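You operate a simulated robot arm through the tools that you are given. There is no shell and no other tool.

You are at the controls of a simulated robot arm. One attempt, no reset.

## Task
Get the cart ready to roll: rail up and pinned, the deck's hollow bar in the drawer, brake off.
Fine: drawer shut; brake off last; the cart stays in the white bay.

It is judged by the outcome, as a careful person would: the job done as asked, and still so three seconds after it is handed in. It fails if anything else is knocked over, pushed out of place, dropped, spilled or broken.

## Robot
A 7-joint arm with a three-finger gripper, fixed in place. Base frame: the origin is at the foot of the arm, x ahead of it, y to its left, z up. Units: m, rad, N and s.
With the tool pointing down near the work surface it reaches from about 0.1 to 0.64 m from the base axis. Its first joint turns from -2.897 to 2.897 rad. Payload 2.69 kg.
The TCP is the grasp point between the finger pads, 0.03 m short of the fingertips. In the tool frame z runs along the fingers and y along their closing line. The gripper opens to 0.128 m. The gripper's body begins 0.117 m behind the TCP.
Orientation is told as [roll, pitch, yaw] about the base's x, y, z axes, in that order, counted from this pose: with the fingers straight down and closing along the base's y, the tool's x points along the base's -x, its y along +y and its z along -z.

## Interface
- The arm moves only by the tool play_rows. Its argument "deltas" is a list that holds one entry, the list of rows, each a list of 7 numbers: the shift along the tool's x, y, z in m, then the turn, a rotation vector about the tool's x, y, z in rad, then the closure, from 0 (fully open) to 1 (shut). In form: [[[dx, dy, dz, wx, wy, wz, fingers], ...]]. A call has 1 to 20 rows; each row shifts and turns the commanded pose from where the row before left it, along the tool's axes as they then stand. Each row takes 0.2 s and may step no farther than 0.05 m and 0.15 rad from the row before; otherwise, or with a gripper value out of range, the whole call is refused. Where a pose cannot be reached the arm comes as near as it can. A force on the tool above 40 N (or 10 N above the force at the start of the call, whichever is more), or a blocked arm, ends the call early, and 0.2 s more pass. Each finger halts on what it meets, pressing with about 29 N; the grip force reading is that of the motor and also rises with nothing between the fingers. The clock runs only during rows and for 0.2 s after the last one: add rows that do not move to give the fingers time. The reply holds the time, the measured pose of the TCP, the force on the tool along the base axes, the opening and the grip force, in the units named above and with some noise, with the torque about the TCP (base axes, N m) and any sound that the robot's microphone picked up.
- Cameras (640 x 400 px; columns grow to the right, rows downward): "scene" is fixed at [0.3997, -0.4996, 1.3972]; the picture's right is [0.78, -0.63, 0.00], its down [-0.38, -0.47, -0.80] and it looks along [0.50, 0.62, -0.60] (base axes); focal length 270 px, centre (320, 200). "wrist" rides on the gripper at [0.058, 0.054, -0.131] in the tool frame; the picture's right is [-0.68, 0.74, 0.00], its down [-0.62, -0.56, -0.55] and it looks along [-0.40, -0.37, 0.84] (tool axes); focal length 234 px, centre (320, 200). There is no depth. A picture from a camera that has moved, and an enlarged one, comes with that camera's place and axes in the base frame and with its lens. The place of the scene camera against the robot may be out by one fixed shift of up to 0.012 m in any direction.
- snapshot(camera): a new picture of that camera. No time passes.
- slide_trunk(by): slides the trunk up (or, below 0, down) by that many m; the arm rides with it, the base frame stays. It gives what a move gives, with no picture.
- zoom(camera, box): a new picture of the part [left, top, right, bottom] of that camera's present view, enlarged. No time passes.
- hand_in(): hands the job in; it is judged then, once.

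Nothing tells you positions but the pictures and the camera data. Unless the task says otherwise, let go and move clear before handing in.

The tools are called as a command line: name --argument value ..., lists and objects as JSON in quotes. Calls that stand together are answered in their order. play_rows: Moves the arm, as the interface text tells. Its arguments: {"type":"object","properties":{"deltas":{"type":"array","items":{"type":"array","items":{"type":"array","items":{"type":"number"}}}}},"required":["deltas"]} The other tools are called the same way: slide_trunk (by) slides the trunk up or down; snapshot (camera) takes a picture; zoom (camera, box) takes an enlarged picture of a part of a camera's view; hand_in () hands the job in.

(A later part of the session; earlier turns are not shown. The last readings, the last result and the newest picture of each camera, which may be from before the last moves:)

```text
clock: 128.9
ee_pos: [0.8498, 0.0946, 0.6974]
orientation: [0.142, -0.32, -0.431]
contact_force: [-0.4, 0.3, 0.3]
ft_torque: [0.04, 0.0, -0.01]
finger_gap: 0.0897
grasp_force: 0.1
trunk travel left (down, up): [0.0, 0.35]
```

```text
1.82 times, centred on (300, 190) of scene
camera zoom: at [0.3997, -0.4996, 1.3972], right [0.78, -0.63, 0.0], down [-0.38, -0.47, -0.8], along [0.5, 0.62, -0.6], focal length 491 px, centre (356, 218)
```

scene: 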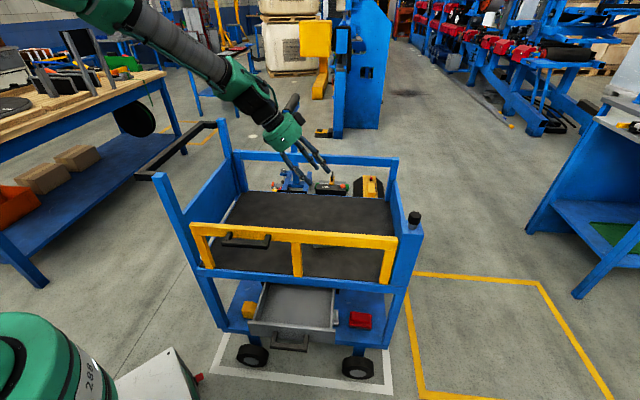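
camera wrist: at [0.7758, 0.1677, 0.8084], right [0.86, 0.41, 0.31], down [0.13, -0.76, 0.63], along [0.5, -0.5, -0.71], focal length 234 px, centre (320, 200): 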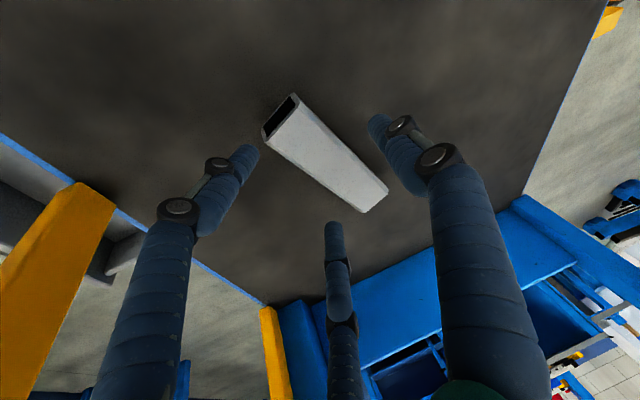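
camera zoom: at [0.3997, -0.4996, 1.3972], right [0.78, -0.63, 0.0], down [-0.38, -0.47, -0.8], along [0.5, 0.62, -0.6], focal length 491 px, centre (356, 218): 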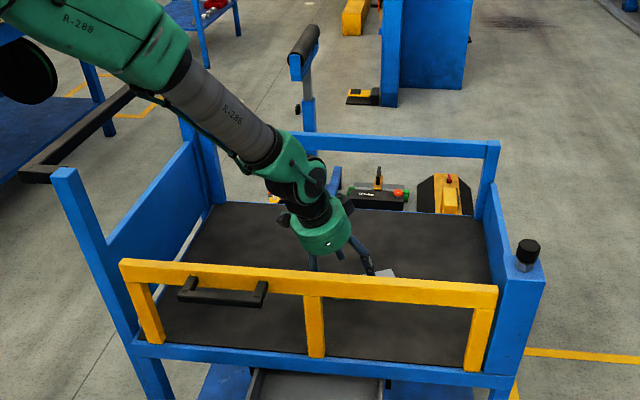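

play_rows --deltas '[[[0.0079, -0.0034, 0.0235, 0, 0, 0, 0.3], [0.0075, -0.0032, 0.0222, 0, 0, 0, 0.3], [0, 0, 0, 0, 0, 0, 0.3]]]'

snapshot --camera "wrist"

zoom --camera "wrist" --box '[220, 80, 440, 260]'

```text
clock: 129.7
ee_pos: [0.8512, 0.094, 0.648]
orientation: [0.141, -0.325, -0.432]
contact_force: [-0.7, 0.5, 1.2]
ft_torque: [-0.04, 0.09, -0.01]
finger_gap: 0.0966
grasp_force: 0.9
trunk travel left (down, up): [0.0, 0.35]
```

```text
taken
camera wrist: at [0.7755, 0.1673, 0.7602], right [0.86, 0.41, 0.31], down [0.13, -0.76, 0.63], along [0.5, -0.5, -0.71], focal length 234 px, centre (320, 200)
```

wrist: 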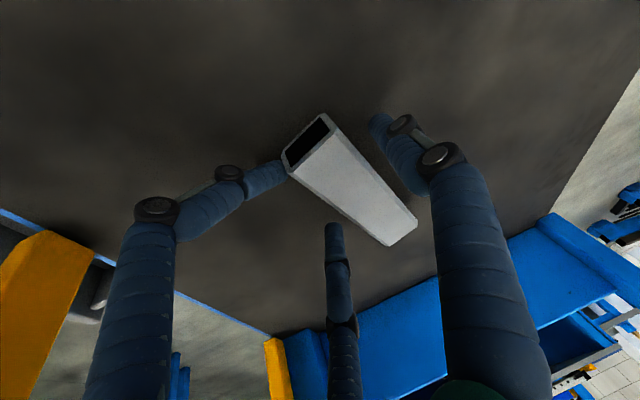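

```text
2.22 times, centred on (330, 170) of wrist
camera zoom: at [0.7755, 0.1673, 0.7602], right [0.86, 0.41, 0.31], down [0.13, -0.76, 0.63], along [0.5, -0.5, -0.71], focal length 520 px, centre (298, 267)
```

zoom: 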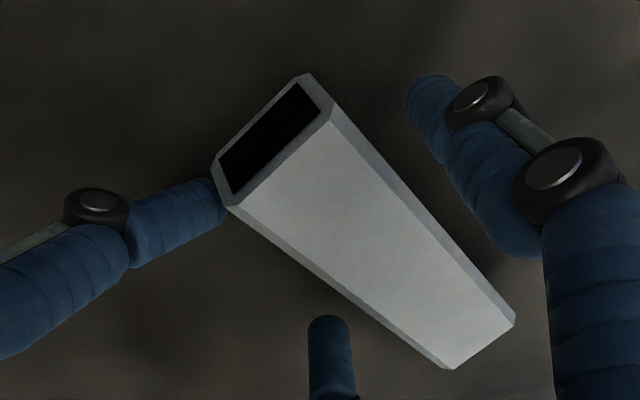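

The left finger brushes the deck at the bar's very end. I lift 5 mm and shift 12 mm along the bar, then close gradually.

play_rows --deltas '[[[-0.0016, 0.0007, -0.0047, 0, 0, 0, 0.3], [-0.0057, 0, 0.002, 0, 0, 0, 0.3], [-0.0057, 0, 0.0018, 0, 0, 0, 0.3], [0, 0, 0, 0, 0, 0, 0.42], [0, 0, 0, 0, 0, 0, 0.5], [0, 0, 0, 0, 0, 0, 0.5]]]'

zoom --camera "wrist" --box '[220, 80, 440, 260]'

```text
clock: 131.1
ee_pos: [0.863, 0.0891, 0.6556]
orientation: [0.144, -0.327, -0.434]
contact_force: [2.4, 0.0, 9.9]
ft_torque: [-0.02, 0.52, -0.1]
finger_gap: 0.0683
grasp_force: 1.5
trunk travel left (down, up): [0.0, 0.35]
```

```text
2.22 times, centred on (330, 170) of wrist
camera zoom: at [0.7876, 0.163, 0.7681], right [0.86, 0.41, 0.32], down [0.13, -0.76, 0.63], along [0.5, -0.5, -0.71], focal length 520 px, centre (298, 267)
```

zoom: 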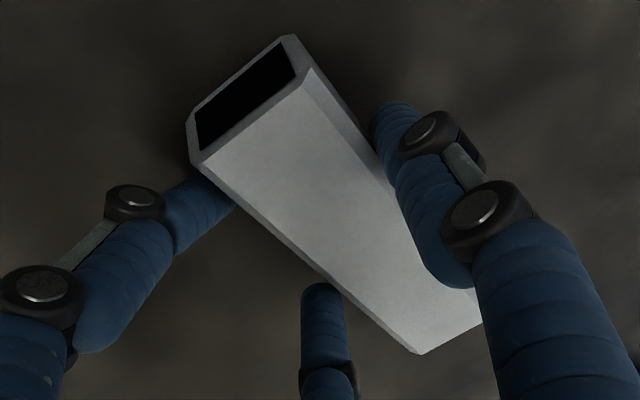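

play_rows --deltas '[[[0, 0, 0, 0, 0, 0, 0.55], [0, 0, 0, 0, 0, 0, 0.6], [0, 0, 0, 0, 0, 0, 0.65], [0, 0, 0, 0, 0, 0, 0.65]]]'

zoom --camera "wrist" --box '[220, 80, 440, 260]'

```text
clock: 132.1
ee_pos: [0.8625, 0.0905, 0.6552]
orientation: [0.143, -0.324, -0.433]
contact_force: [2.1, -1.5, 16.8]
ft_torque: [-0.09, 0.24, -0.11]
finger_gap: 0.0675
grasp_force: 28.8
trunk travel left (down, up): [0.0, 0.35]
```

```text
2.22 times, centred on (330, 170) of wrist
camera zoom: at [0.7869, 0.163, 0.7669], right [0.86, 0.41, 0.31], down [0.13, -0.76, 0.63], along [0.5, -0.5, -0.71], focal length 520 px, centre (298, 267)
```

zoom: 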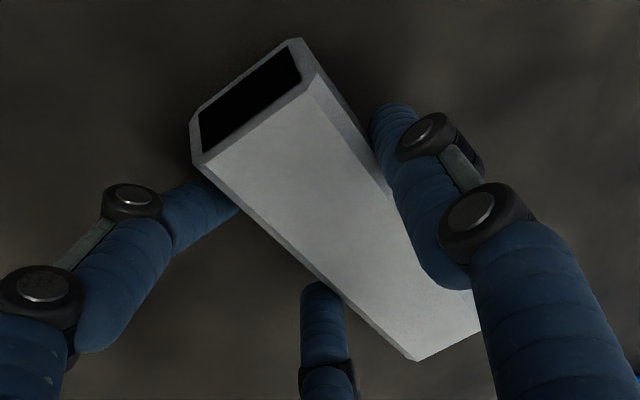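

It grips with full force. I lift 2 cm slowly to see whether the bar is held.

play_rows --deltas '[[[0, 0, 0, 0, 0, 0, 0.8], [-0.0031, 0.0014, -0.0094, 0, 0, 0, 0.8], [-0.0031, 0.0014, -0.0094, 0, 0, 0, 0.8], [0, 0, 0, 0, 0, 0, 0.8]]]'

snapshot --camera "wrist"

zoom --camera "scene" --box '[240, 150, 400, 270]'

```text
clock: 133.1
ee_pos: [0.8613, 0.0901, 0.674]
orientation: [0.14, -0.322, -0.431]
contact_force: [-0.9, -0.4, -2.6]
ft_torque: [0.04, 0.09, 0.01]
finger_gap: 0.0591
grasp_force: 29.2
trunk travel left (down, up): [0.0, 0.35]
```

```text
taken
camera wrist: at [0.7863, 0.163, 0.7856], right [0.86, 0.41, 0.31], down [0.13, -0.76, 0.63], along [0.5, -0.5, -0.71], focal length 234 px, centre (320, 200)
```

wrist: 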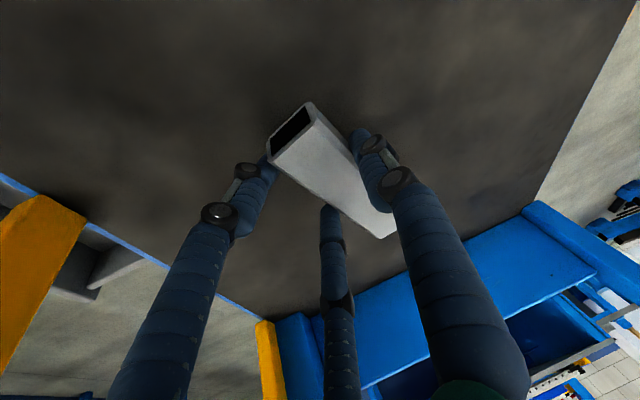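

```text
3.33 times, centred on (320, 210) of scene
camera zoom: at [0.3997, -0.4996, 1.3972], right [0.78, -0.63, 0.0], down [-0.38, -0.47, -0.8], along [0.5, 0.62, -0.6], focal length 900 px, centre (320, 167)
```

zoom: 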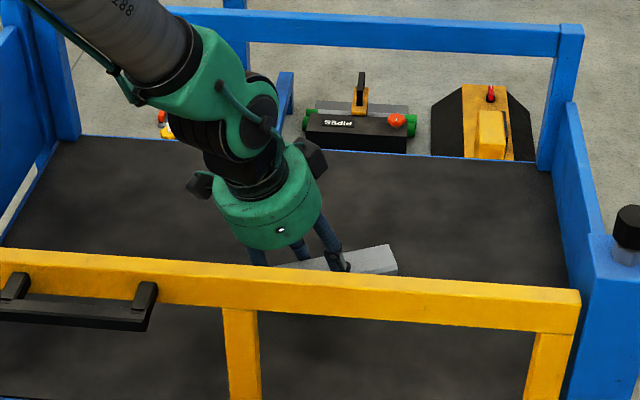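

The bar is off the deck, 2.6 N of weight, held by all three fingers. I raise it with the trunk, which keeps the arm's posture.

slide_trunk --by 0.05

snapshot --camera "wrist"

zoom --camera "scene" --box '[240, 130, 400, 250]'

```text
clock: 134.0
ee_pos: [0.861, 0.0906, 0.7242]
orientation: [0.141, -0.32, -0.433]
contact_force: [-0.2, -0.9, -3.3]
ft_torque: [0.01, 0.11, -0.04]
finger_gap: 0.0574
grasp_force: 29.4
trunk travel left (down, up): [-0.05, 0.3]
```

```text
taken
camera wrist: at [0.7866, 0.1631, 0.8354], right [0.86, 0.41, 0.31], down [0.13, -0.76, 0.63], along [0.5, -0.5, -0.71], focal length 234 px, centre (320, 200)
```

wrist: 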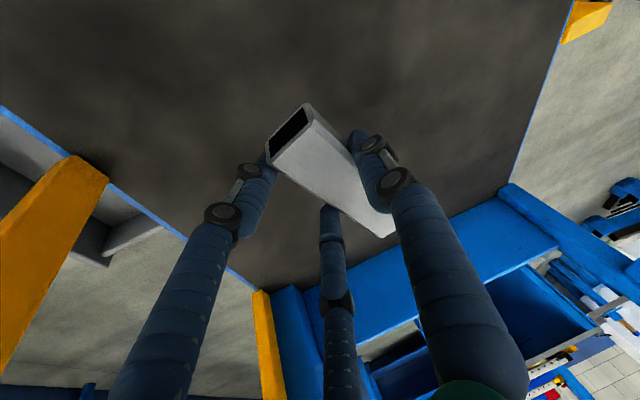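

```text
3.33 times, centred on (320, 190) of scene
camera zoom: at [0.3997, -0.4996, 1.3972], right [0.78, -0.63, 0.0], down [-0.38, -0.47, -0.8], along [0.5, 0.62, -0.6], focal length 900 px, centre (320, 233)
```

zoom: 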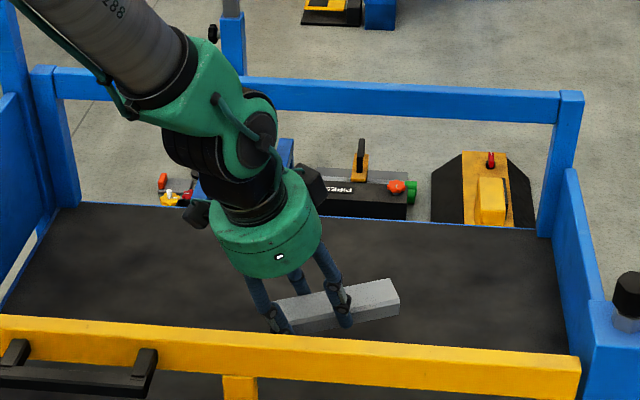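

The bar hangs steady. I raise the trunk 0.22 to clear the rail's top.

slide_trunk --by 0.22

snapshot --camera "scene"

snapshot --camera "wrist"

```text
clock: 136.4
ee_pos: [0.8616, 0.0907, 0.9447]
orientation: [0.14, -0.32, -0.434]
contact_force: [0.4, 0.2, -2.7]
ft_torque: [0.02, 0.09, 0.0]
finger_gap: 0.0573
grasp_force: 29.2
trunk travel left (down, up): [-0.27, 0.08]
```

```text
taken
```

scene: 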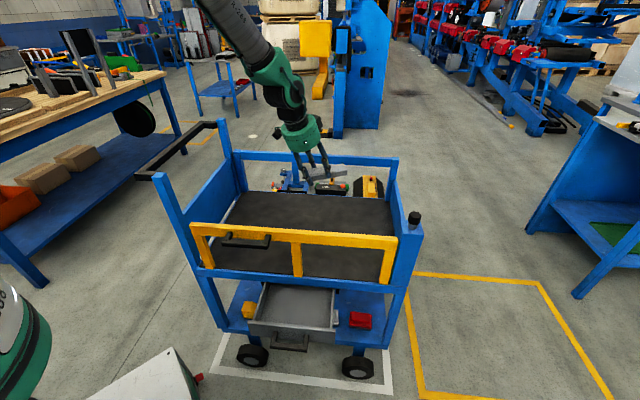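

```text
taken
camera wrist: at [0.7867, 0.1631, 1.0556], right [0.86, 0.41, 0.31], down [0.13, -0.76, 0.63], along [0.5, -0.5, -0.71], focal length 234 px, centre (320, 200)
```

wrist: 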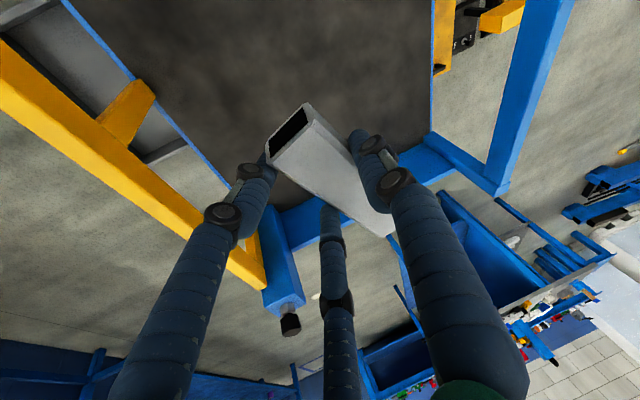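

Clear of the rail. I carry the bar over to above the open drawer and turn it parallel to the drawer's front.

play_rows --deltas '[[[0.0194, -0.0272, -0.0104, 0, 0, 0, 0.8], [0.0194, -0.0272, -0.0104, 0, 0, 0, 0.8], [0.0194, -0.0272, -0.0104, 0, 0, 0, 0.8], [0.0194, -0.0272, -0.0104, 0, 0, 0, 0.8], [0.0194, -0.0272, -0.0104, 0, 0, 0, 0.8], [0.0194, -0.0272, -0.0104, 0, 0, 0, 0.8], [0.0194, -0.0272, -0.0104, 0, 0, 0, 0.8], [0.0194, -0.0272, -0.0104, 0, 0, 0, 0.8], [0, 0, 0, 0.0428, -0.0185, 0.1278, 0.8], [0, 0, 0, 0.0428, -0.0185, 0.1278, 0.8], [0, 0, 0, 0.0428, -0.0185, 0.1278, 0.8], [0, 0, 0, 0, 0, 0, 0.8]]]'

snapshot --camera "wrist"

snapshot --camera "scene"

```text
clock: 139.0
ee_pos: [0.6181, -0.0475, 0.9442]
orientation: [0.144, -0.322, -0.843]
contact_force: [-0.3, 0.0, -2.6]
ft_torque: [0.03, 0.09, 0.01]
finger_gap: 0.0572
grasp_force: 29.4
trunk travel left (down, up): [-0.27, 0.08]
```

```text
taken
camera wrist: at [0.5778, 0.0491, 1.0554], right [0.95, 0.03, 0.31], down [-0.18, -0.75, 0.63], along [0.26, -0.66, -0.71], focal length 234 px, centre (320, 200)
```

wrist: 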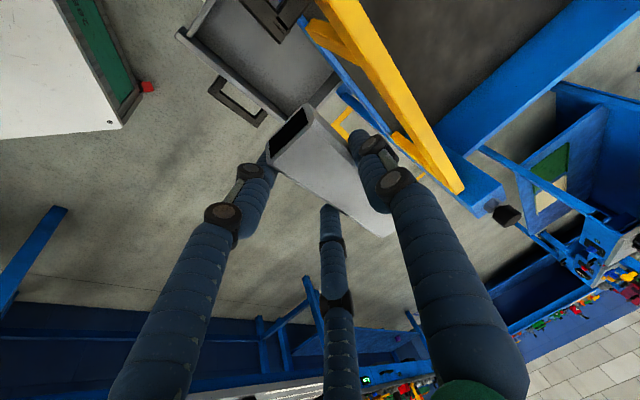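

```text
taken
```

scene: 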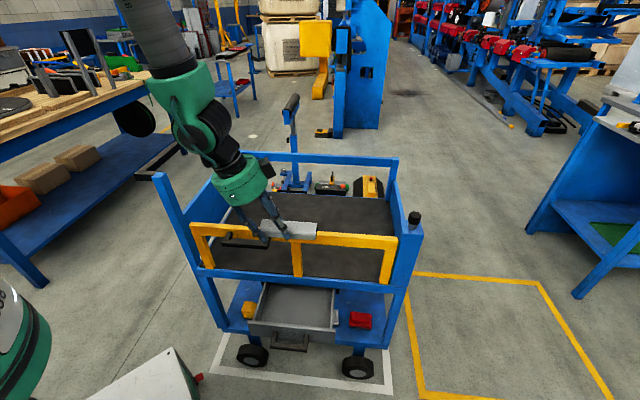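

zoom --camera "wrist" --box '[240, 80, 420, 250]'

zoom --camera "wrist" --box '[160, 0, 380, 140]'

zoom --camera "scene" --box '[200, 170, 360, 360]'

```text
2.35 times, centred on (330, 165) of wrist
camera zoom: at [0.5778, 0.0491, 1.0554], right [0.95, 0.03, 0.31], down [-0.18, -0.75, 0.63], along [0.26, -0.66, -0.71], focal length 551 px, centre (296, 282)
```

zoom: 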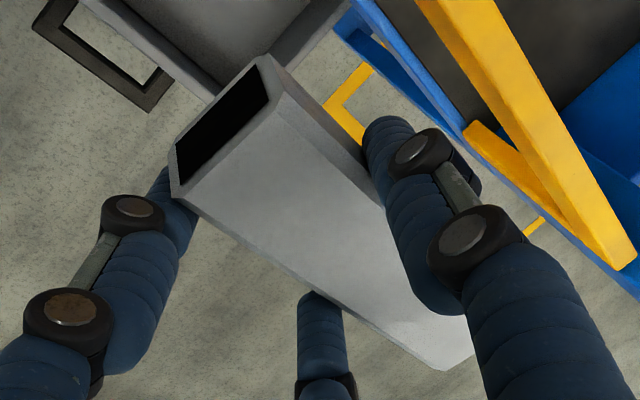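

```text
2.86 times, centred on (270, 70) of wrist
camera zoom: at [0.5778, 0.0491, 1.0554], right [0.95, 0.03, 0.31], down [-0.18, -0.75, 0.63], along [0.26, -0.66, -0.71], focal length 669 px, centre (463, 571)
```

zoom: 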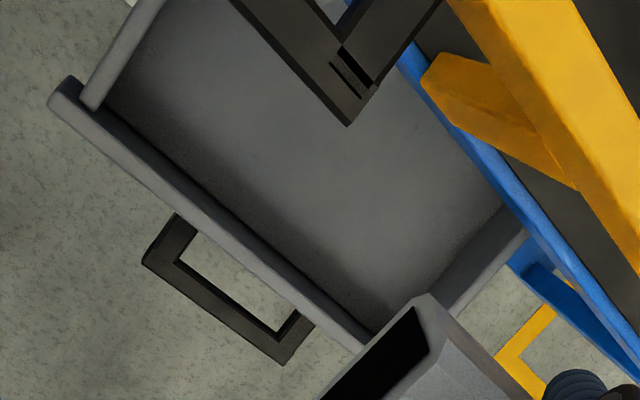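

```text
2.11 times, centred on (280, 265) of scene
camera zoom: at [0.3997, -0.4996, 1.3972], right [0.78, -0.63, 0.0], down [-0.38, -0.47, -0.8], along [0.5, 0.62, -0.6], focal length 568 px, centre (404, 63)
```

zoom: 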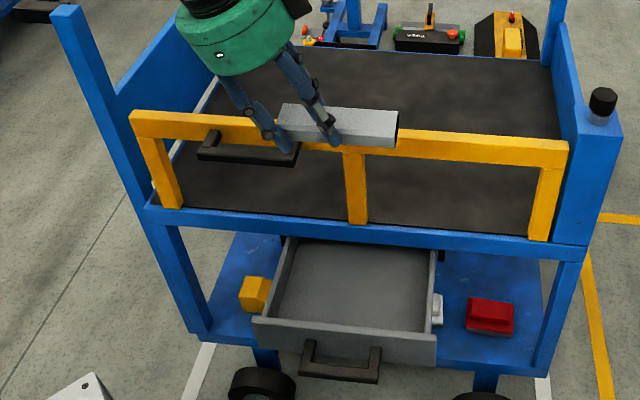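

The bar lines up with the drawer: its centre would land at n 0.42, t -0.50, inside the walls. I lower straight down with the trunk, watching the force.

slide_trunk --by -0.15

zoom --camera "scene" --box '[180, 150, 380, 360]'

snapshot --camera "wrist"

```text
clock: 140.7
ee_pos: [0.6182, -0.0464, 0.7946]
orientation: [0.143, -0.322, -0.842]
contact_force: [-0.5, 0.7, -2.9]
ft_torque: [0.06, 0.09, -0.03]
finger_gap: 0.0572
grasp_force: 29.2
trunk travel left (down, up): [-0.12, 0.23]
```

```text
1.90 times, centred on (280, 255) of scene
camera zoom: at [0.3997, -0.4996, 1.3972], right [0.78, -0.63, 0.0], down [-0.38, -0.47, -0.8], along [0.5, 0.62, -0.6], focal length 514 px, centre (396, 95)
```

zoom: 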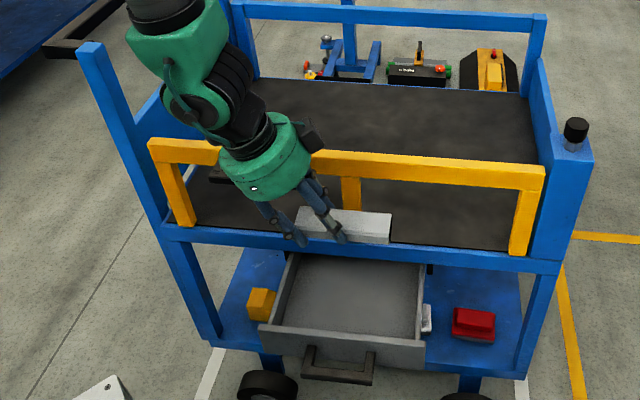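

```text
taken
camera wrist: at [0.5782, 0.0489, 0.9059], right [0.95, 0.03, 0.31], down [-0.18, -0.75, 0.63], along [0.26, -0.66, -0.71], focal length 234 px, centre (320, 200)
```

wrist: 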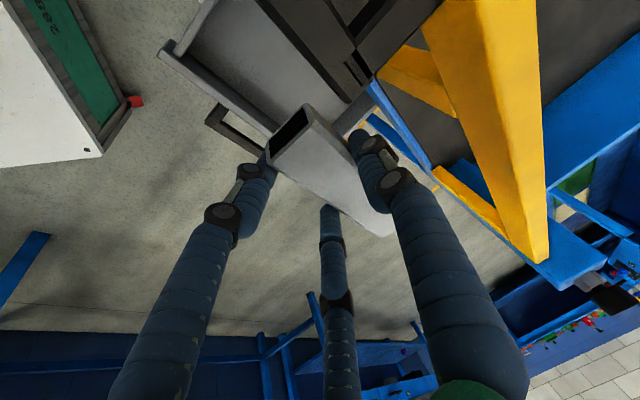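

slide_trunk --by -0.06

zoom --camera "scene" --box '[180, 150, 380, 360]'

snapshot --camera "wrist"

```text
clock: 141.7
ee_pos: [0.6188, -0.0474, 0.7351]
orientation: [0.142, -0.323, -0.843]
contact_force: [1.3, -0.2, -1.6]
ft_torque: [0.02, 0.05, -0.01]
finger_gap: 0.057
grasp_force: 29.2
trunk travel left (down, up): [-0.06, 0.29]
```

```text
1.90 times, centred on (280, 255) of scene
camera zoom: at [0.3997, -0.4996, 1.3972], right [0.78, -0.63, 0.0], down [-0.38, -0.47, -0.8], along [0.5, 0.62, -0.6], focal length 514 px, centre (396, 95)
```

zoom: 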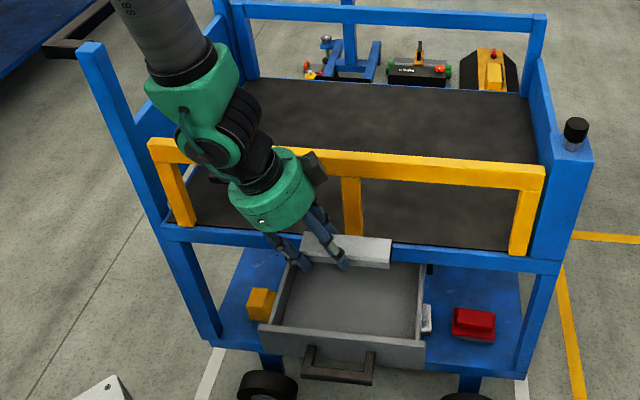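

```text
taken
camera wrist: at [0.5782, 0.0489, 0.8459], right [0.95, 0.03, 0.31], down [-0.18, -0.75, 0.63], along [0.26, -0.66, -0.71], focal length 234 px, centre (320, 200)
```

wrist: 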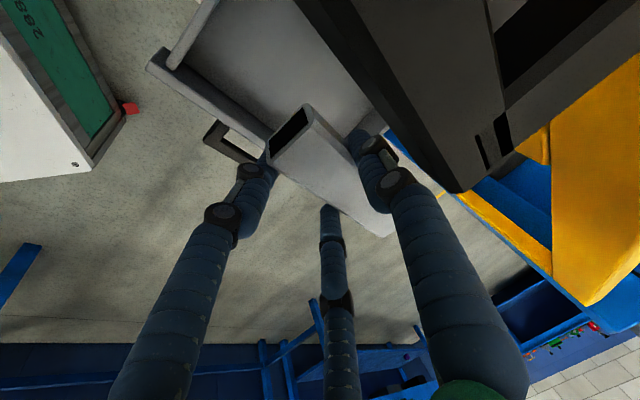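

The wrist camera passes close to the rail's grip, so I shift outward 1.5 cm while going down past it.

play_rows --deltas '[[[-0.0008, -0.0149, -0.0019, 0, 0, 0, 0.8], [0, 0, 0, 0, 0, 0, 0.8]]]'

slide_trunk --by -0.06

snapshot --camera "wrist"

zoom --camera "scene" --box '[180, 150, 380, 360]'

```text
clock: 142.3
ee_pos: [0.6067, -0.0569, 0.7332]
orientation: [0.143, -0.322, -0.84]
contact_force: [0.0, 0.3, -2.8]
ft_torque: [0.05, 0.13, 0.0]
finger_gap: 0.0572
grasp_force: 29.5
trunk travel left (down, up): [-0.06, 0.29]
```

```text
clock: 143.3
ee_pos: [0.6073, -0.0586, 0.6728]
orientation: [0.144, -0.323, -0.838]
contact_force: [-2.8, -5.3, -9.8]
ft_torque: [0.02, -0.31, 0.42]
finger_gap: 0.0572
grasp_force: 29.3
trunk travel left (down, up): [0.0, 0.35]
```

```text
taken
camera wrist: at [0.5673, 0.0381, 0.785], right [0.95, 0.03, 0.31], down [-0.18, -0.75, 0.63], along [0.26, -0.66, -0.71], focal length 234 px, centre (320, 200)
```

wrist: 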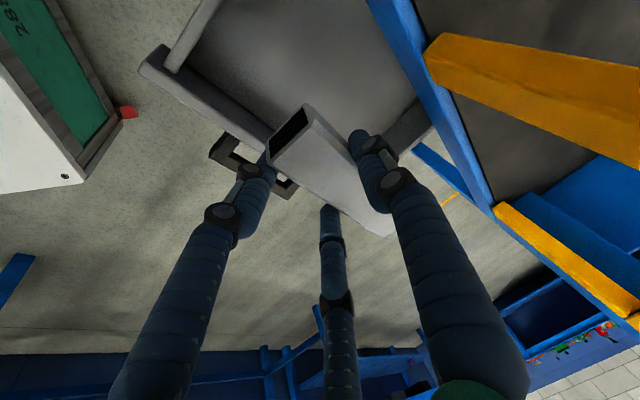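

```text
1.90 times, centred on (280, 255) of scene
camera zoom: at [0.3997, -0.4996, 1.3972], right [0.78, -0.63, 0.0], down [-0.38, -0.47, -0.8], along [0.5, 0.62, -0.6], focal length 514 px, centre (396, 95)
```

zoom: 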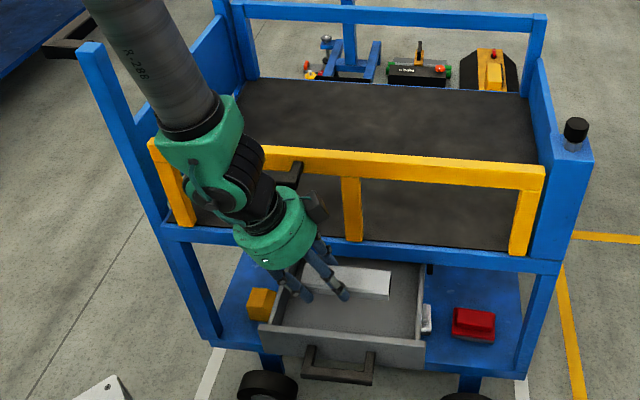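

play_rows --deltas '[[[0, 0, 0, 0, 0, 0, 0.8]]]'

zoom --camera "scene" --box '[220, 190, 320, 290]'

```text
clock: 143.7
ee_pos: [0.608, -0.0574, 0.6727]
orientation: [0.143, -0.322, -0.839]
contact_force: [-1.8, -4.1, -14.5]
ft_torque: [-0.84, -0.56, 0.35]
finger_gap: 0.0571
grasp_force: 29.2
trunk travel left (down, up): [0.0, 0.35]
```

```text
4.00 times, centred on (270, 240) of scene
camera zoom: at [0.3997, -0.4996, 1.3972], right [0.78, -0.63, 0.0], down [-0.38, -0.47, -0.8], along [0.5, 0.62, -0.6], focal length 1080 px, centre (520, 40)
```

zoom: 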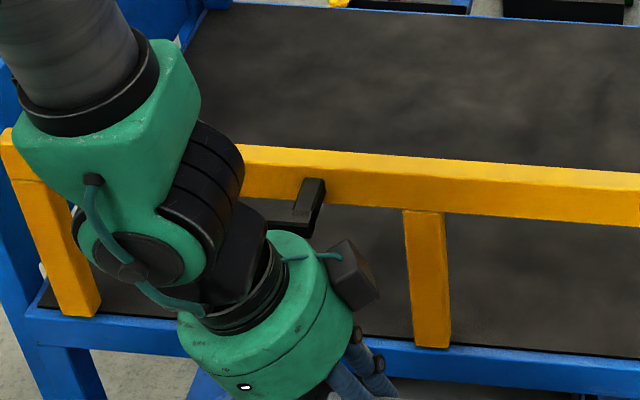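

The camera box on the hand seems to touch the rail's grip from below. I ease outward and down to free it.

play_rows --deltas '[[[-0.0003, -0.005, -0.0006, 0, 0, 0, 0.8], [0.0032, -0.0014, 0.0094, 0, 0, 0, 0.8], [0.0032, -0.0014, 0.0094, 0, 0, 0, 0.8], [0, 0, 0, 0, 0, 0, 0.8]]]'

zoom --camera "scene" --box '[180, 170, 380, 360]'

```text
clock: 144.7
ee_pos: [0.6054, -0.0613, 0.6532]
orientation: [0.143, -0.321, -0.842]
contact_force: [0.6, -0.6, -2.4]
ft_torque: [0.04, 0.08, -0.02]
finger_gap: 0.057
grasp_force: 29.3
trunk travel left (down, up): [0.0, 0.35]
```

```text
2.11 times, centred on (280, 265) of scene
camera zoom: at [0.3997, -0.4996, 1.3972], right [0.78, -0.63, 0.0], down [-0.38, -0.47, -0.8], along [0.5, 0.62, -0.6], focal length 568 px, centre (404, 63)
```

zoom: 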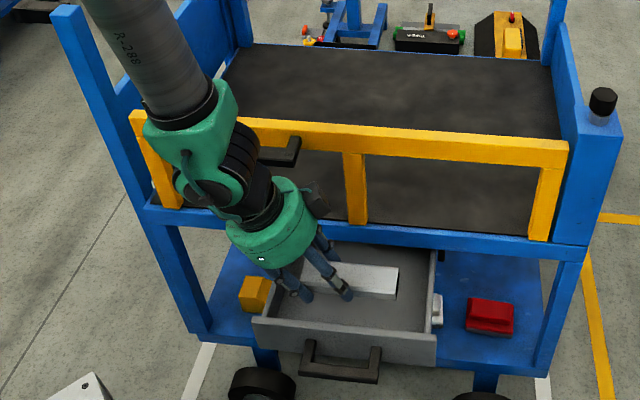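

Free again. I go a bit lower, shift back in over the drawer, and continue down.

play_rows --deltas '[[[0.0057, -0.0024, 0.0169, 0, 0, 0, 0.8], [0.0005, 0.0109, 0.0014, 0, 0, 0, 0.8], [0.0005, 0.0109, 0.0014, 0, 0, 0, 0.8], [0, 0, 0, 0, 0, 0, 0.8]]]'

snapshot --camera "wrist"

zoom --camera "scene" --box '[200, 220, 360, 350]'

```text
clock: 145.7
ee_pos: [0.6189, -0.0462, 0.6354]
orientation: [0.142, -0.323, -0.841]
contact_force: [-1.0, 1.4, -3.0]
ft_torque: [0.06, 0.08, -0.01]
finger_gap: 0.0575
grasp_force: 28.9
trunk travel left (down, up): [0.0, 0.35]
```

```text
taken
camera wrist: at [0.5794, 0.0502, 0.7475], right [0.95, 0.03, 0.31], down [-0.18, -0.75, 0.63], along [0.26, -0.66, -0.71], focal length 234 px, centre (320, 200)
```

wrist: 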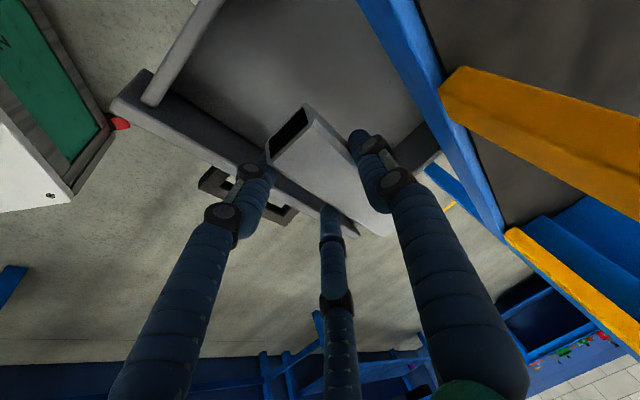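

```text
3.08 times, centred on (280, 285) of scene
camera zoom: at [0.3997, -0.4996, 1.3972], right [0.78, -0.63, 0.0], down [-0.38, -0.47, -0.8], along [0.5, 0.62, -0.6], focal length 831 px, centre (443, -62)
```

zoom: 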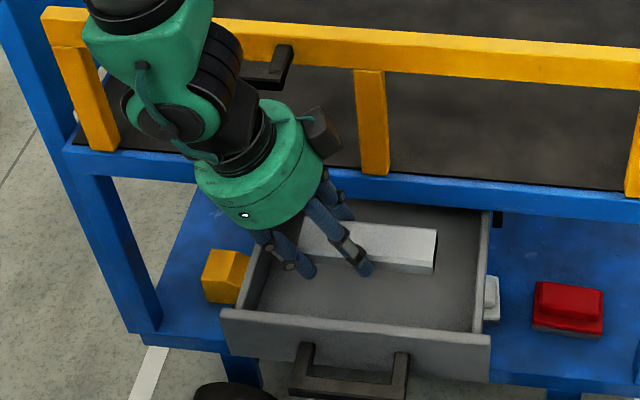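

zoom --camera "wrist" --box '[100, 40, 420, 260]'

```text
1.82 times, centred on (260, 150) of wrist
camera zoom: at [0.5794, 0.0502, 0.7475], right [0.95, 0.03, 0.31], down [-0.18, -0.75, 0.63], along [0.26, -0.66, -0.71], focal length 426 px, centre (429, 291)
```

zoom: 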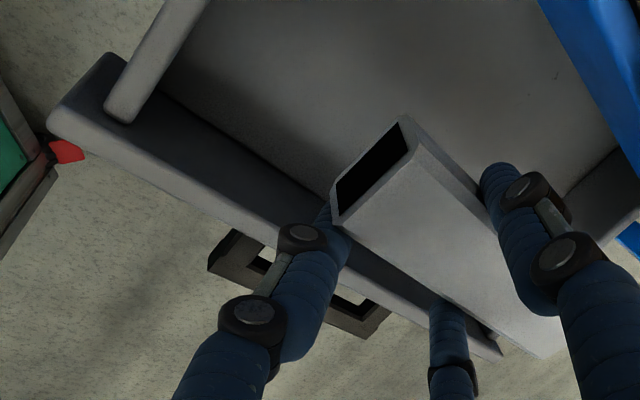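

The front's inner face is at n 0.364, leaving about 2 cm to the fingers. I lower the bar into the drawer.

play_rows --deltas '[[[0.0044, -0.0019, 0.0131, 0, 0, 0, 0.8], [0.0044, -0.0019, 0.0131, 0, 0, 0, 0.8], [0.0044, -0.0019, 0.0131, 0, 0, 0, 0.8], [0, 0, 0, 0, 0, 0, 0.8]]]'

zoom --camera "scene" --box '[200, 220, 360, 350]'

```text
clock: 146.7
ee_pos: [0.6197, -0.046, 0.594]
orientation: [0.142, -0.322, -0.84]
contact_force: [-0.3, 0.5, -1.6]
ft_torque: [0.06, 0.1, 0.0]
finger_gap: 0.0571
grasp_force: 28.6
trunk travel left (down, up): [0.0, 0.35]
```

```text
3.08 times, centred on (280, 285) of scene
camera zoom: at [0.3997, -0.4996, 1.3972], right [0.78, -0.63, 0.0], down [-0.38, -0.47, -0.8], along [0.5, 0.62, -0.6], focal length 831 px, centre (443, -62)
```

zoom: 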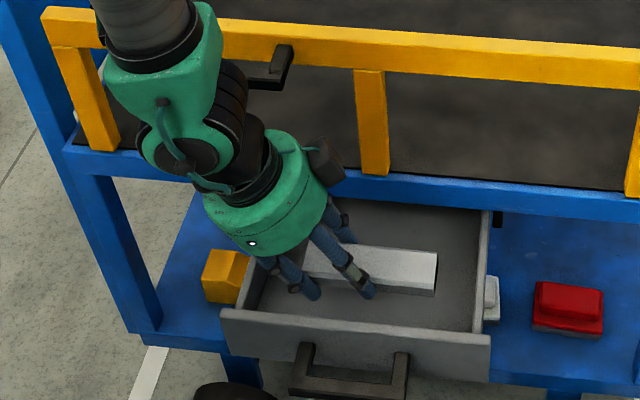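

play_rows --deltas '[[[0.0032, -0.0014, 0.0094, 0, 0, 0, 0.8], [0.0032, -0.0014, 0.0094, 0, 0, 0, 0.8], [0.0019, -0.0008, 0.0056, 0, 0, 0, 0.8]]]'

snapshot --camera "wrist"

```text
clock: 147.5
ee_pos: [0.6189, -0.0461, 0.5678]
orientation: [0.143, -0.323, -0.842]
contact_force: [-0.2, -0.4, -2.0]
ft_torque: [0.05, 0.11, 0.02]
finger_gap: 0.0571
grasp_force: 28.4
trunk travel left (down, up): [0.0, 0.35]
```

```text
taken
camera wrist: at [0.5794, 0.0498, 0.6793], right [0.95, 0.03, 0.31], down [-0.18, -0.75, 0.63], along [0.26, -0.66, -0.71], focal length 234 px, centre (320, 200)
```

wrist: 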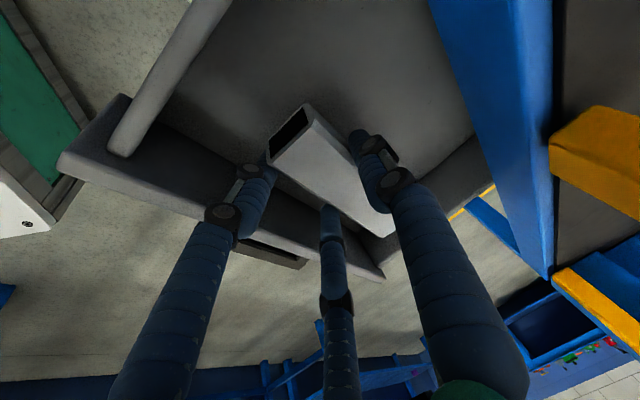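

play_rows --deltas '[[[0.0013, -0.0005, 0.0038, 0, 0, 0, 0.8], [0.0013, -0.0005, 0.0038, 0, 0, 0, 0.8], [0.0013, -0.0005, 0.0038, 0, 0, 0, 0.8]]]'

```text
clock: 148.3
ee_pos: [0.62, -0.0463, 0.5557]
orientation: [0.143, -0.324, -0.84]
contact_force: [-0.3, -0.2, -2.0]
ft_torque: [0.03, 0.07, -0.01]
finger_gap: 0.0572
grasp_force: 28.8
trunk travel left (down, up): [0.0, 0.35]
```

play_rows --deltas '[[[0.0013, -0.0005, 0.0038, 0, 0, 0, 0.8], [0.0013, -0.0005, 0.0038, 0, 0, 0, 0.8]]]'

zoom --camera "scene" --box '[220, 260, 340, 350]'

```text
clock: 148.9
ee_pos: [0.6193, -0.0457, 0.548]
orientation: [0.144, -0.323, -0.841]
contact_force: [-3.5, 1.7, 7.2]
ft_torque: [0.22, 0.58, -0.04]
finger_gap: 0.0571
grasp_force: 28.5
trunk travel left (down, up): [0.0, 0.35]
```

```text
4.44 times, centred on (280, 305) of scene
camera zoom: at [0.3997, -0.4996, 1.3972], right [0.78, -0.63, 0.0], down [-0.38, -0.47, -0.8], along [0.5, 0.62, -0.6], focal length 1200 px, centre (498, -267)
```

zoom: 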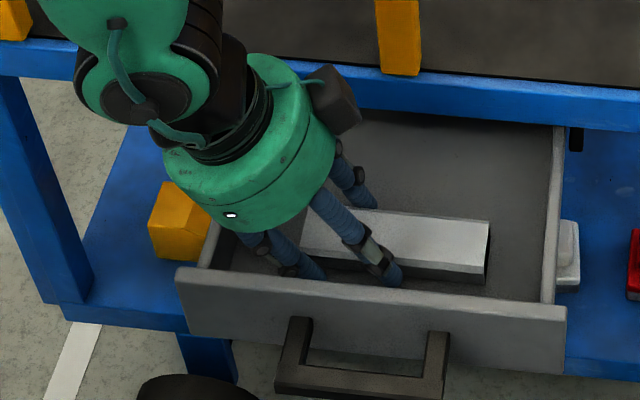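

The bar rests on the drawer's bottom. I open the fingers and lift out vertically, then back away outward before passing the rail's grip.

play_rows --deltas '[[[0, 0, 0, 0, 0, 0, 0.5], [0, 0, 0, 0, 0, 0, 0.38], [0, 0, 0, 0, 0, 0, 0.36], [-0.0032, 0.0014, -0.0094, 0, 0, 0, 0.36], [-0.0063, 0.0027, -0.0188, 0, 0, 0, 0.36], [0, 0, 0, 0, 0, 0, 0.36]]]'

zoom --camera "scene" --box '[220, 260, 340, 350]'

snapshot --camera "wrist"

```text
clock: 150.3
ee_pos: [0.6205, -0.0454, 0.5787]
orientation: [0.144, -0.324, -0.841]
contact_force: [0.5, 0.5, 0.1]
ft_torque: [-0.03, 0.0, 0.0]
finger_gap: 0.0821
grasp_force: 0.0
trunk travel left (down, up): [0.0, 0.35]
```

```text
4.44 times, centred on (280, 305) of scene
camera zoom: at [0.3997, -0.4996, 1.3972], right [0.78, -0.63, 0.0], down [-0.38, -0.47, -0.8], along [0.5, 0.62, -0.6], focal length 1200 px, centre (498, -267)
```

zoom: 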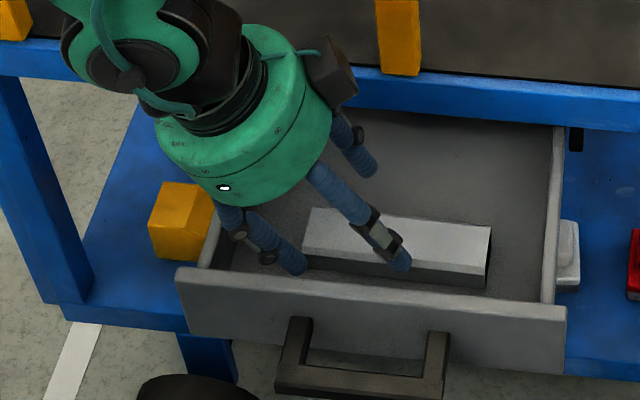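

```text
taken
camera wrist: at [0.5797, 0.0504, 0.69], right [0.95, 0.03, 0.31], down [-0.18, -0.75, 0.63], along [0.26, -0.66, -0.71], focal length 234 px, centre (320, 200)
```

wrist: 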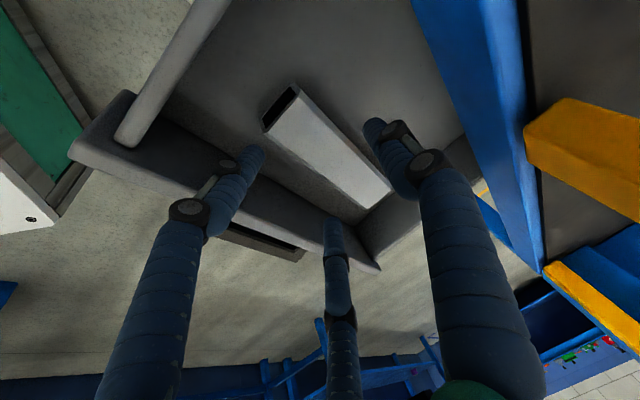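

play_rows --deltas '[[[-0.0089, 0.0038, -0.0263, 0, 0, 0, 0.36], [-0.0098, 0.0042, -0.0291, 0, 0, 0, 0.36], [-0.0018, -0.0371, -0.0048, 0, 0, 0, 0.36], [-0.0018, -0.0371, -0.0048, 0, 0, 0, 0.36], [-0.0018, -0.0371, -0.0048, 0, 0, 0, 0.36], [-0.0018, -0.0371, -0.0048, 0, 0, 0, 0.36], [-0.0018, -0.0371, -0.0048, 0, 0, 0, 0.6], [0, 0, 0, 0, 0, 0, 1]]]'

snapshot --camera "scene"

snapshot --camera "wrist"

```text
clock: 152.1
ee_pos: [0.4866, -0.1778, 0.6375]
orientation: [0.144, -0.322, -0.841]
contact_force: [0.4, 0.2, -0.1]
ft_torque: [-0.05, 0.0, -0.02]
finger_gap: 0.0022
grasp_force: 29.5
trunk travel left (down, up): [0.0, 0.35]
```

```text
taken
```

scene: 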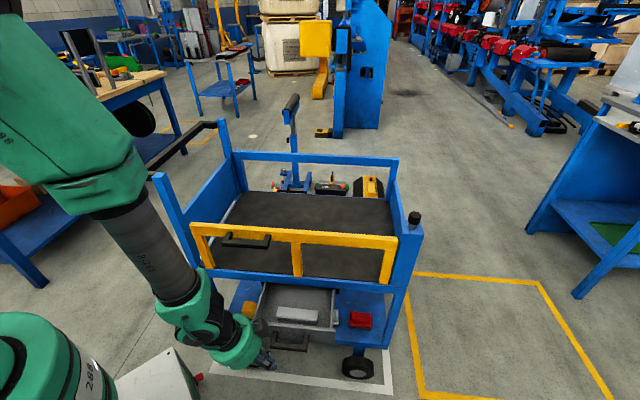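

```text
taken
camera wrist: at [0.4463, -0.0813, 0.7488], right [0.95, 0.03, 0.31], down [-0.18, -0.75, 0.63], along [0.26, -0.66, -0.71], focal length 234 px, centre (320, 200)
```

wrist: 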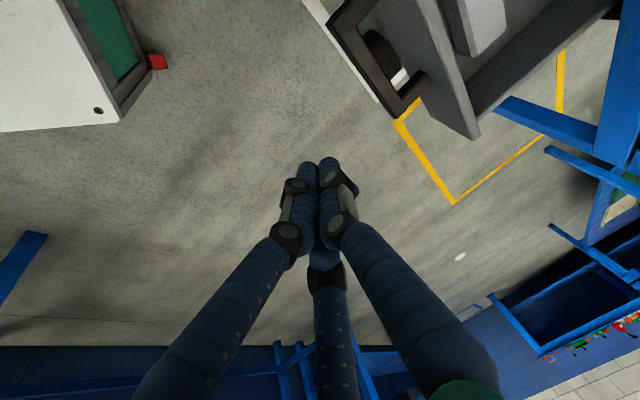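

The bar lies in the drawer. Now I turn the tool toward the cart's front to push the drawer shut, to the left of its handle.

play_rows --deltas '[[[0, 0, 0, -0.1294, 0.0327, 0.0202, 1], [0, 0, 0, -0.1294, 0.0327, 0.0202, 1], [0, 0, 0, -0.1294, 0.0327, 0.0202, 1], [0, 0, 0, -0.1294, 0.0327, 0.0202, 1], [0, 0, 0, -0.1294, 0.0327, 0.0202, 1], [0, 0, 0, -0.1294, 0.0327, 0.0202, 1], [0, 0, 0, -0.1294, 0.0327, 0.0202, 1], [0, 0, 0, -0.1294, 0.0327, 0.0202, 1], [0, 0, 0, -0.1294, 0.0327, 0.0202, 1]]]'

snapshot --camera "scene"

snapshot --camera "wrist"

```text
clock: 154.1
ee_pos: [0.4865, -0.177, 0.6379]
orientation: [1.311, 0.0, -0.783]
contact_force: [-0.4, 0.6, -0.2]
ft_torque: [-0.05, 0.04, -0.05]
finger_gap: 0.0021
grasp_force: 29.0
trunk travel left (down, up): [0.0, 0.35]
```

```text
taken
```

scene: 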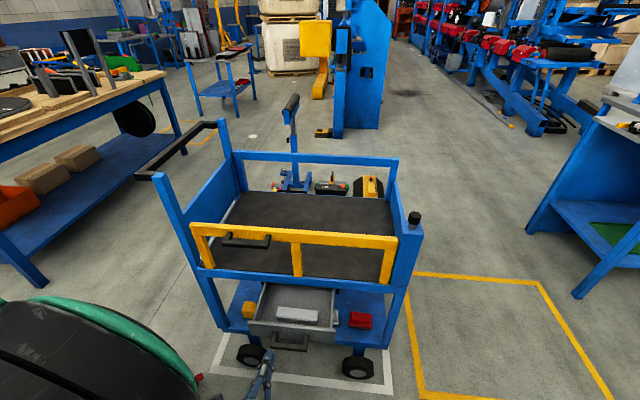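

```text
taken
camera wrist: at [0.3657, -0.2165, 0.7232], right [0.61, -0.34, 0.71], down [-0.04, -0.91, -0.41], along [0.79, 0.22, -0.57], focal length 234 px, centre (320, 200)
```

wrist: 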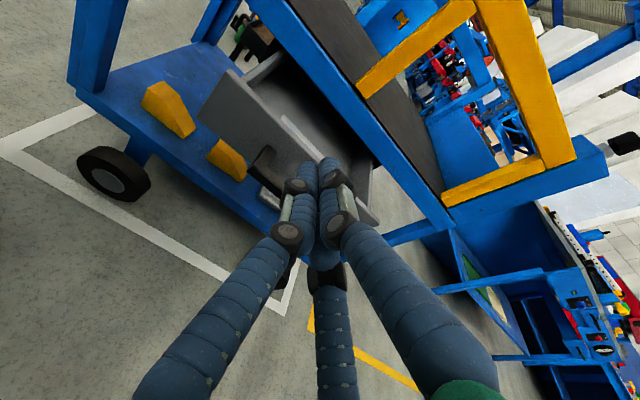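

play_rows --deltas '[[[0.0243, -0.0314, 0.0084, 0, 0, 0, 1], [0.0243, -0.0314, 0.0084, 0, 0, 0, 1], [0.0243, -0.0314, 0.0084, 0, 0, 0, 1], [0, 0.0077, 0.029, 0, 0, 0, 1], [0, 0.0077, 0.029, 0, 0, 0, 1], [0, 0, 0, 0, 0, 0, 1]]]'

snapshot --camera "wrist"

snapshot --camera "scene"

```text
clock: 155.5
ee_pos: [0.4771, -0.084, 0.5393]
orientation: [1.309, -0.001, -0.786]
contact_force: [-0.1, -0.6, 0.1]
ft_torque: [0.02, -0.01, 0.01]
finger_gap: 0.0021
grasp_force: 29.0
trunk travel left (down, up): [0.0, 0.35]
```

```text
taken
camera wrist: at [0.3567, -0.1225, 0.6249], right [0.61, -0.34, 0.71], down [-0.04, -0.91, -0.4], along [0.79, 0.22, -0.57], focal length 234 px, centre (320, 200)
```

wrist: 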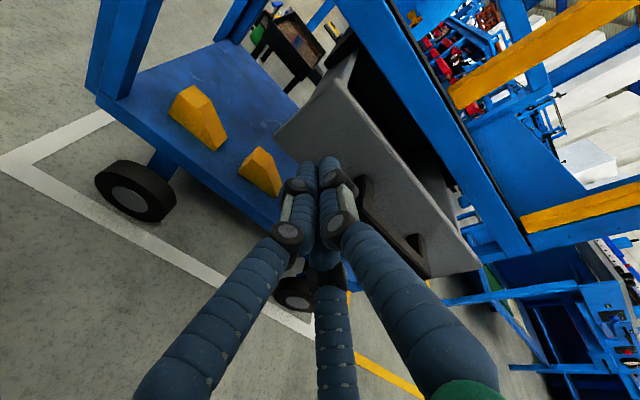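

```text
taken
```

scene: 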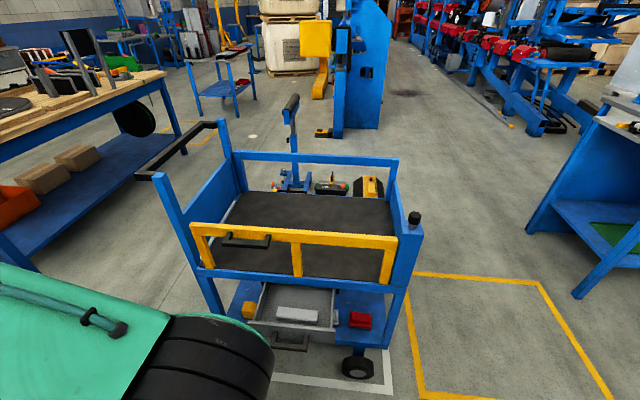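

play_rows --deltas '[[[0, 0.0052, 0.0193, 0, 0, 0, 1], [0, 0.0052, 0.0193, 0, 0, 0, 1], [0, 0.0039, 0.0145, 0, 0, 0, 1], [0, 0.0039, 0.0145, 0, 0, 0, 1], [0, 0.0039, 0.0145, 0, 0, 0, 1], [0, 0.0039, 0.0145, 0, 0, 0, 1], [0, 0.0039, 0.0145, 0, 0, 0, 1], [0, 0.0039, 0.0145, 0, 0, 0, 1], [0, 0.0039, 0.0145, 0, 0, 0, 1]]]'

snapshot --camera "wrist"

zoom --camera "scene" --box '[200, 220, 400, 360]'

```text
clock: 157.5
ee_pos: [0.5816, 0.0185, 0.539]
orientation: [1.309, -0.001, -0.786]
contact_force: [-0.3, -0.2, -1.1]
ft_torque: [0.01, -0.03, 0.02]
finger_gap: 0.0022
grasp_force: 28.5
trunk travel left (down, up): [0.0, 0.35]
```

```text
taken
camera wrist: at [0.4601, -0.0198, 0.6253], right [0.61, -0.34, 0.71], down [-0.04, -0.91, -0.4], along [0.79, 0.22, -0.57], focal length 234 px, centre (320, 200)
```

wrist: 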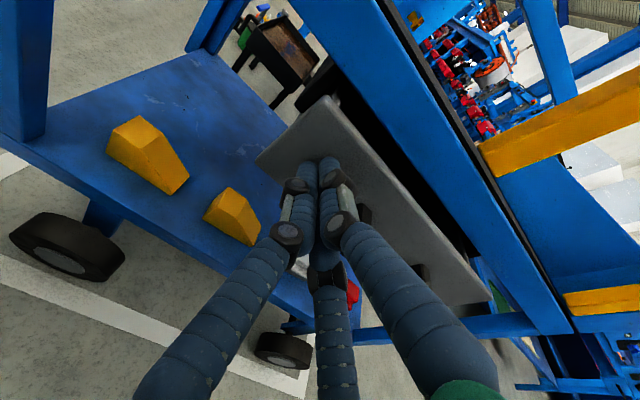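

```text
2.86 times, centred on (300, 290) of scene
camera zoom: at [0.3997, -0.4996, 1.3972], right [0.78, -0.63, 0.0], down [-0.38, -0.47, -0.8], along [0.5, 0.62, -0.6], focal length 771 px, centre (377, -57)
```

zoom: 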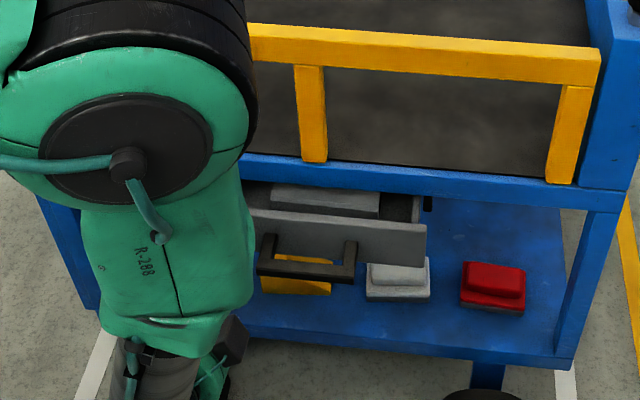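

play_rows --deltas '[[[0, 0.0039, 0.0145, 0, 0, 0, 1], [0, 0.0039, 0.0145, 0, 0, 0, 1], [0, 0.0016, 0.0058, 0, 0, 0, 1], [0, 0.0016, 0.0058, 0, 0, 0, 1], [0, 0.0016, 0.0058, 0, 0, 0, 1]]]'

snapshot --camera "wrist"

zoom --camera "scene" --box '[200, 220, 400, 360]'

```text
clock: 158.7
ee_pos: [0.613, 0.052, 0.5402]
orientation: [1.308, -0.001, -0.786]
contact_force: [-17.2, -25.8, 3.4]
ft_torque: [0.25, -0.31, -0.21]
finger_gap: 0.0019
grasp_force: 28.5
trunk travel left (down, up): [0.0, 0.35]
```

```text
taken
camera wrist: at [0.4924, 0.0133, 0.6254], right [0.61, -0.34, 0.71], down [-0.04, -0.91, -0.4], along [0.79, 0.22, -0.57], focal length 234 px, centre (320, 200)
```

wrist: 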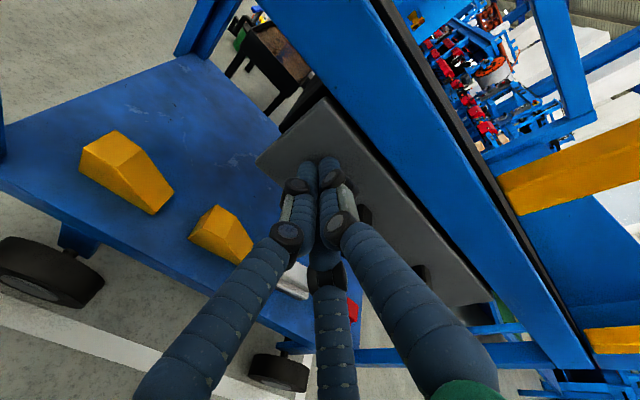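

```text
2.86 times, centred on (300, 290) of scene
camera zoom: at [0.3997, -0.4996, 1.3972], right [0.78, -0.63, 0.0], down [-0.38, -0.47, -0.8], along [0.5, 0.62, -0.6], focal length 771 px, centre (377, -57)
```

zoom: 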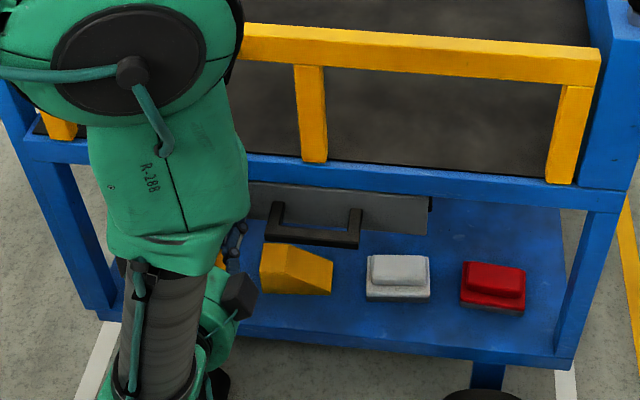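

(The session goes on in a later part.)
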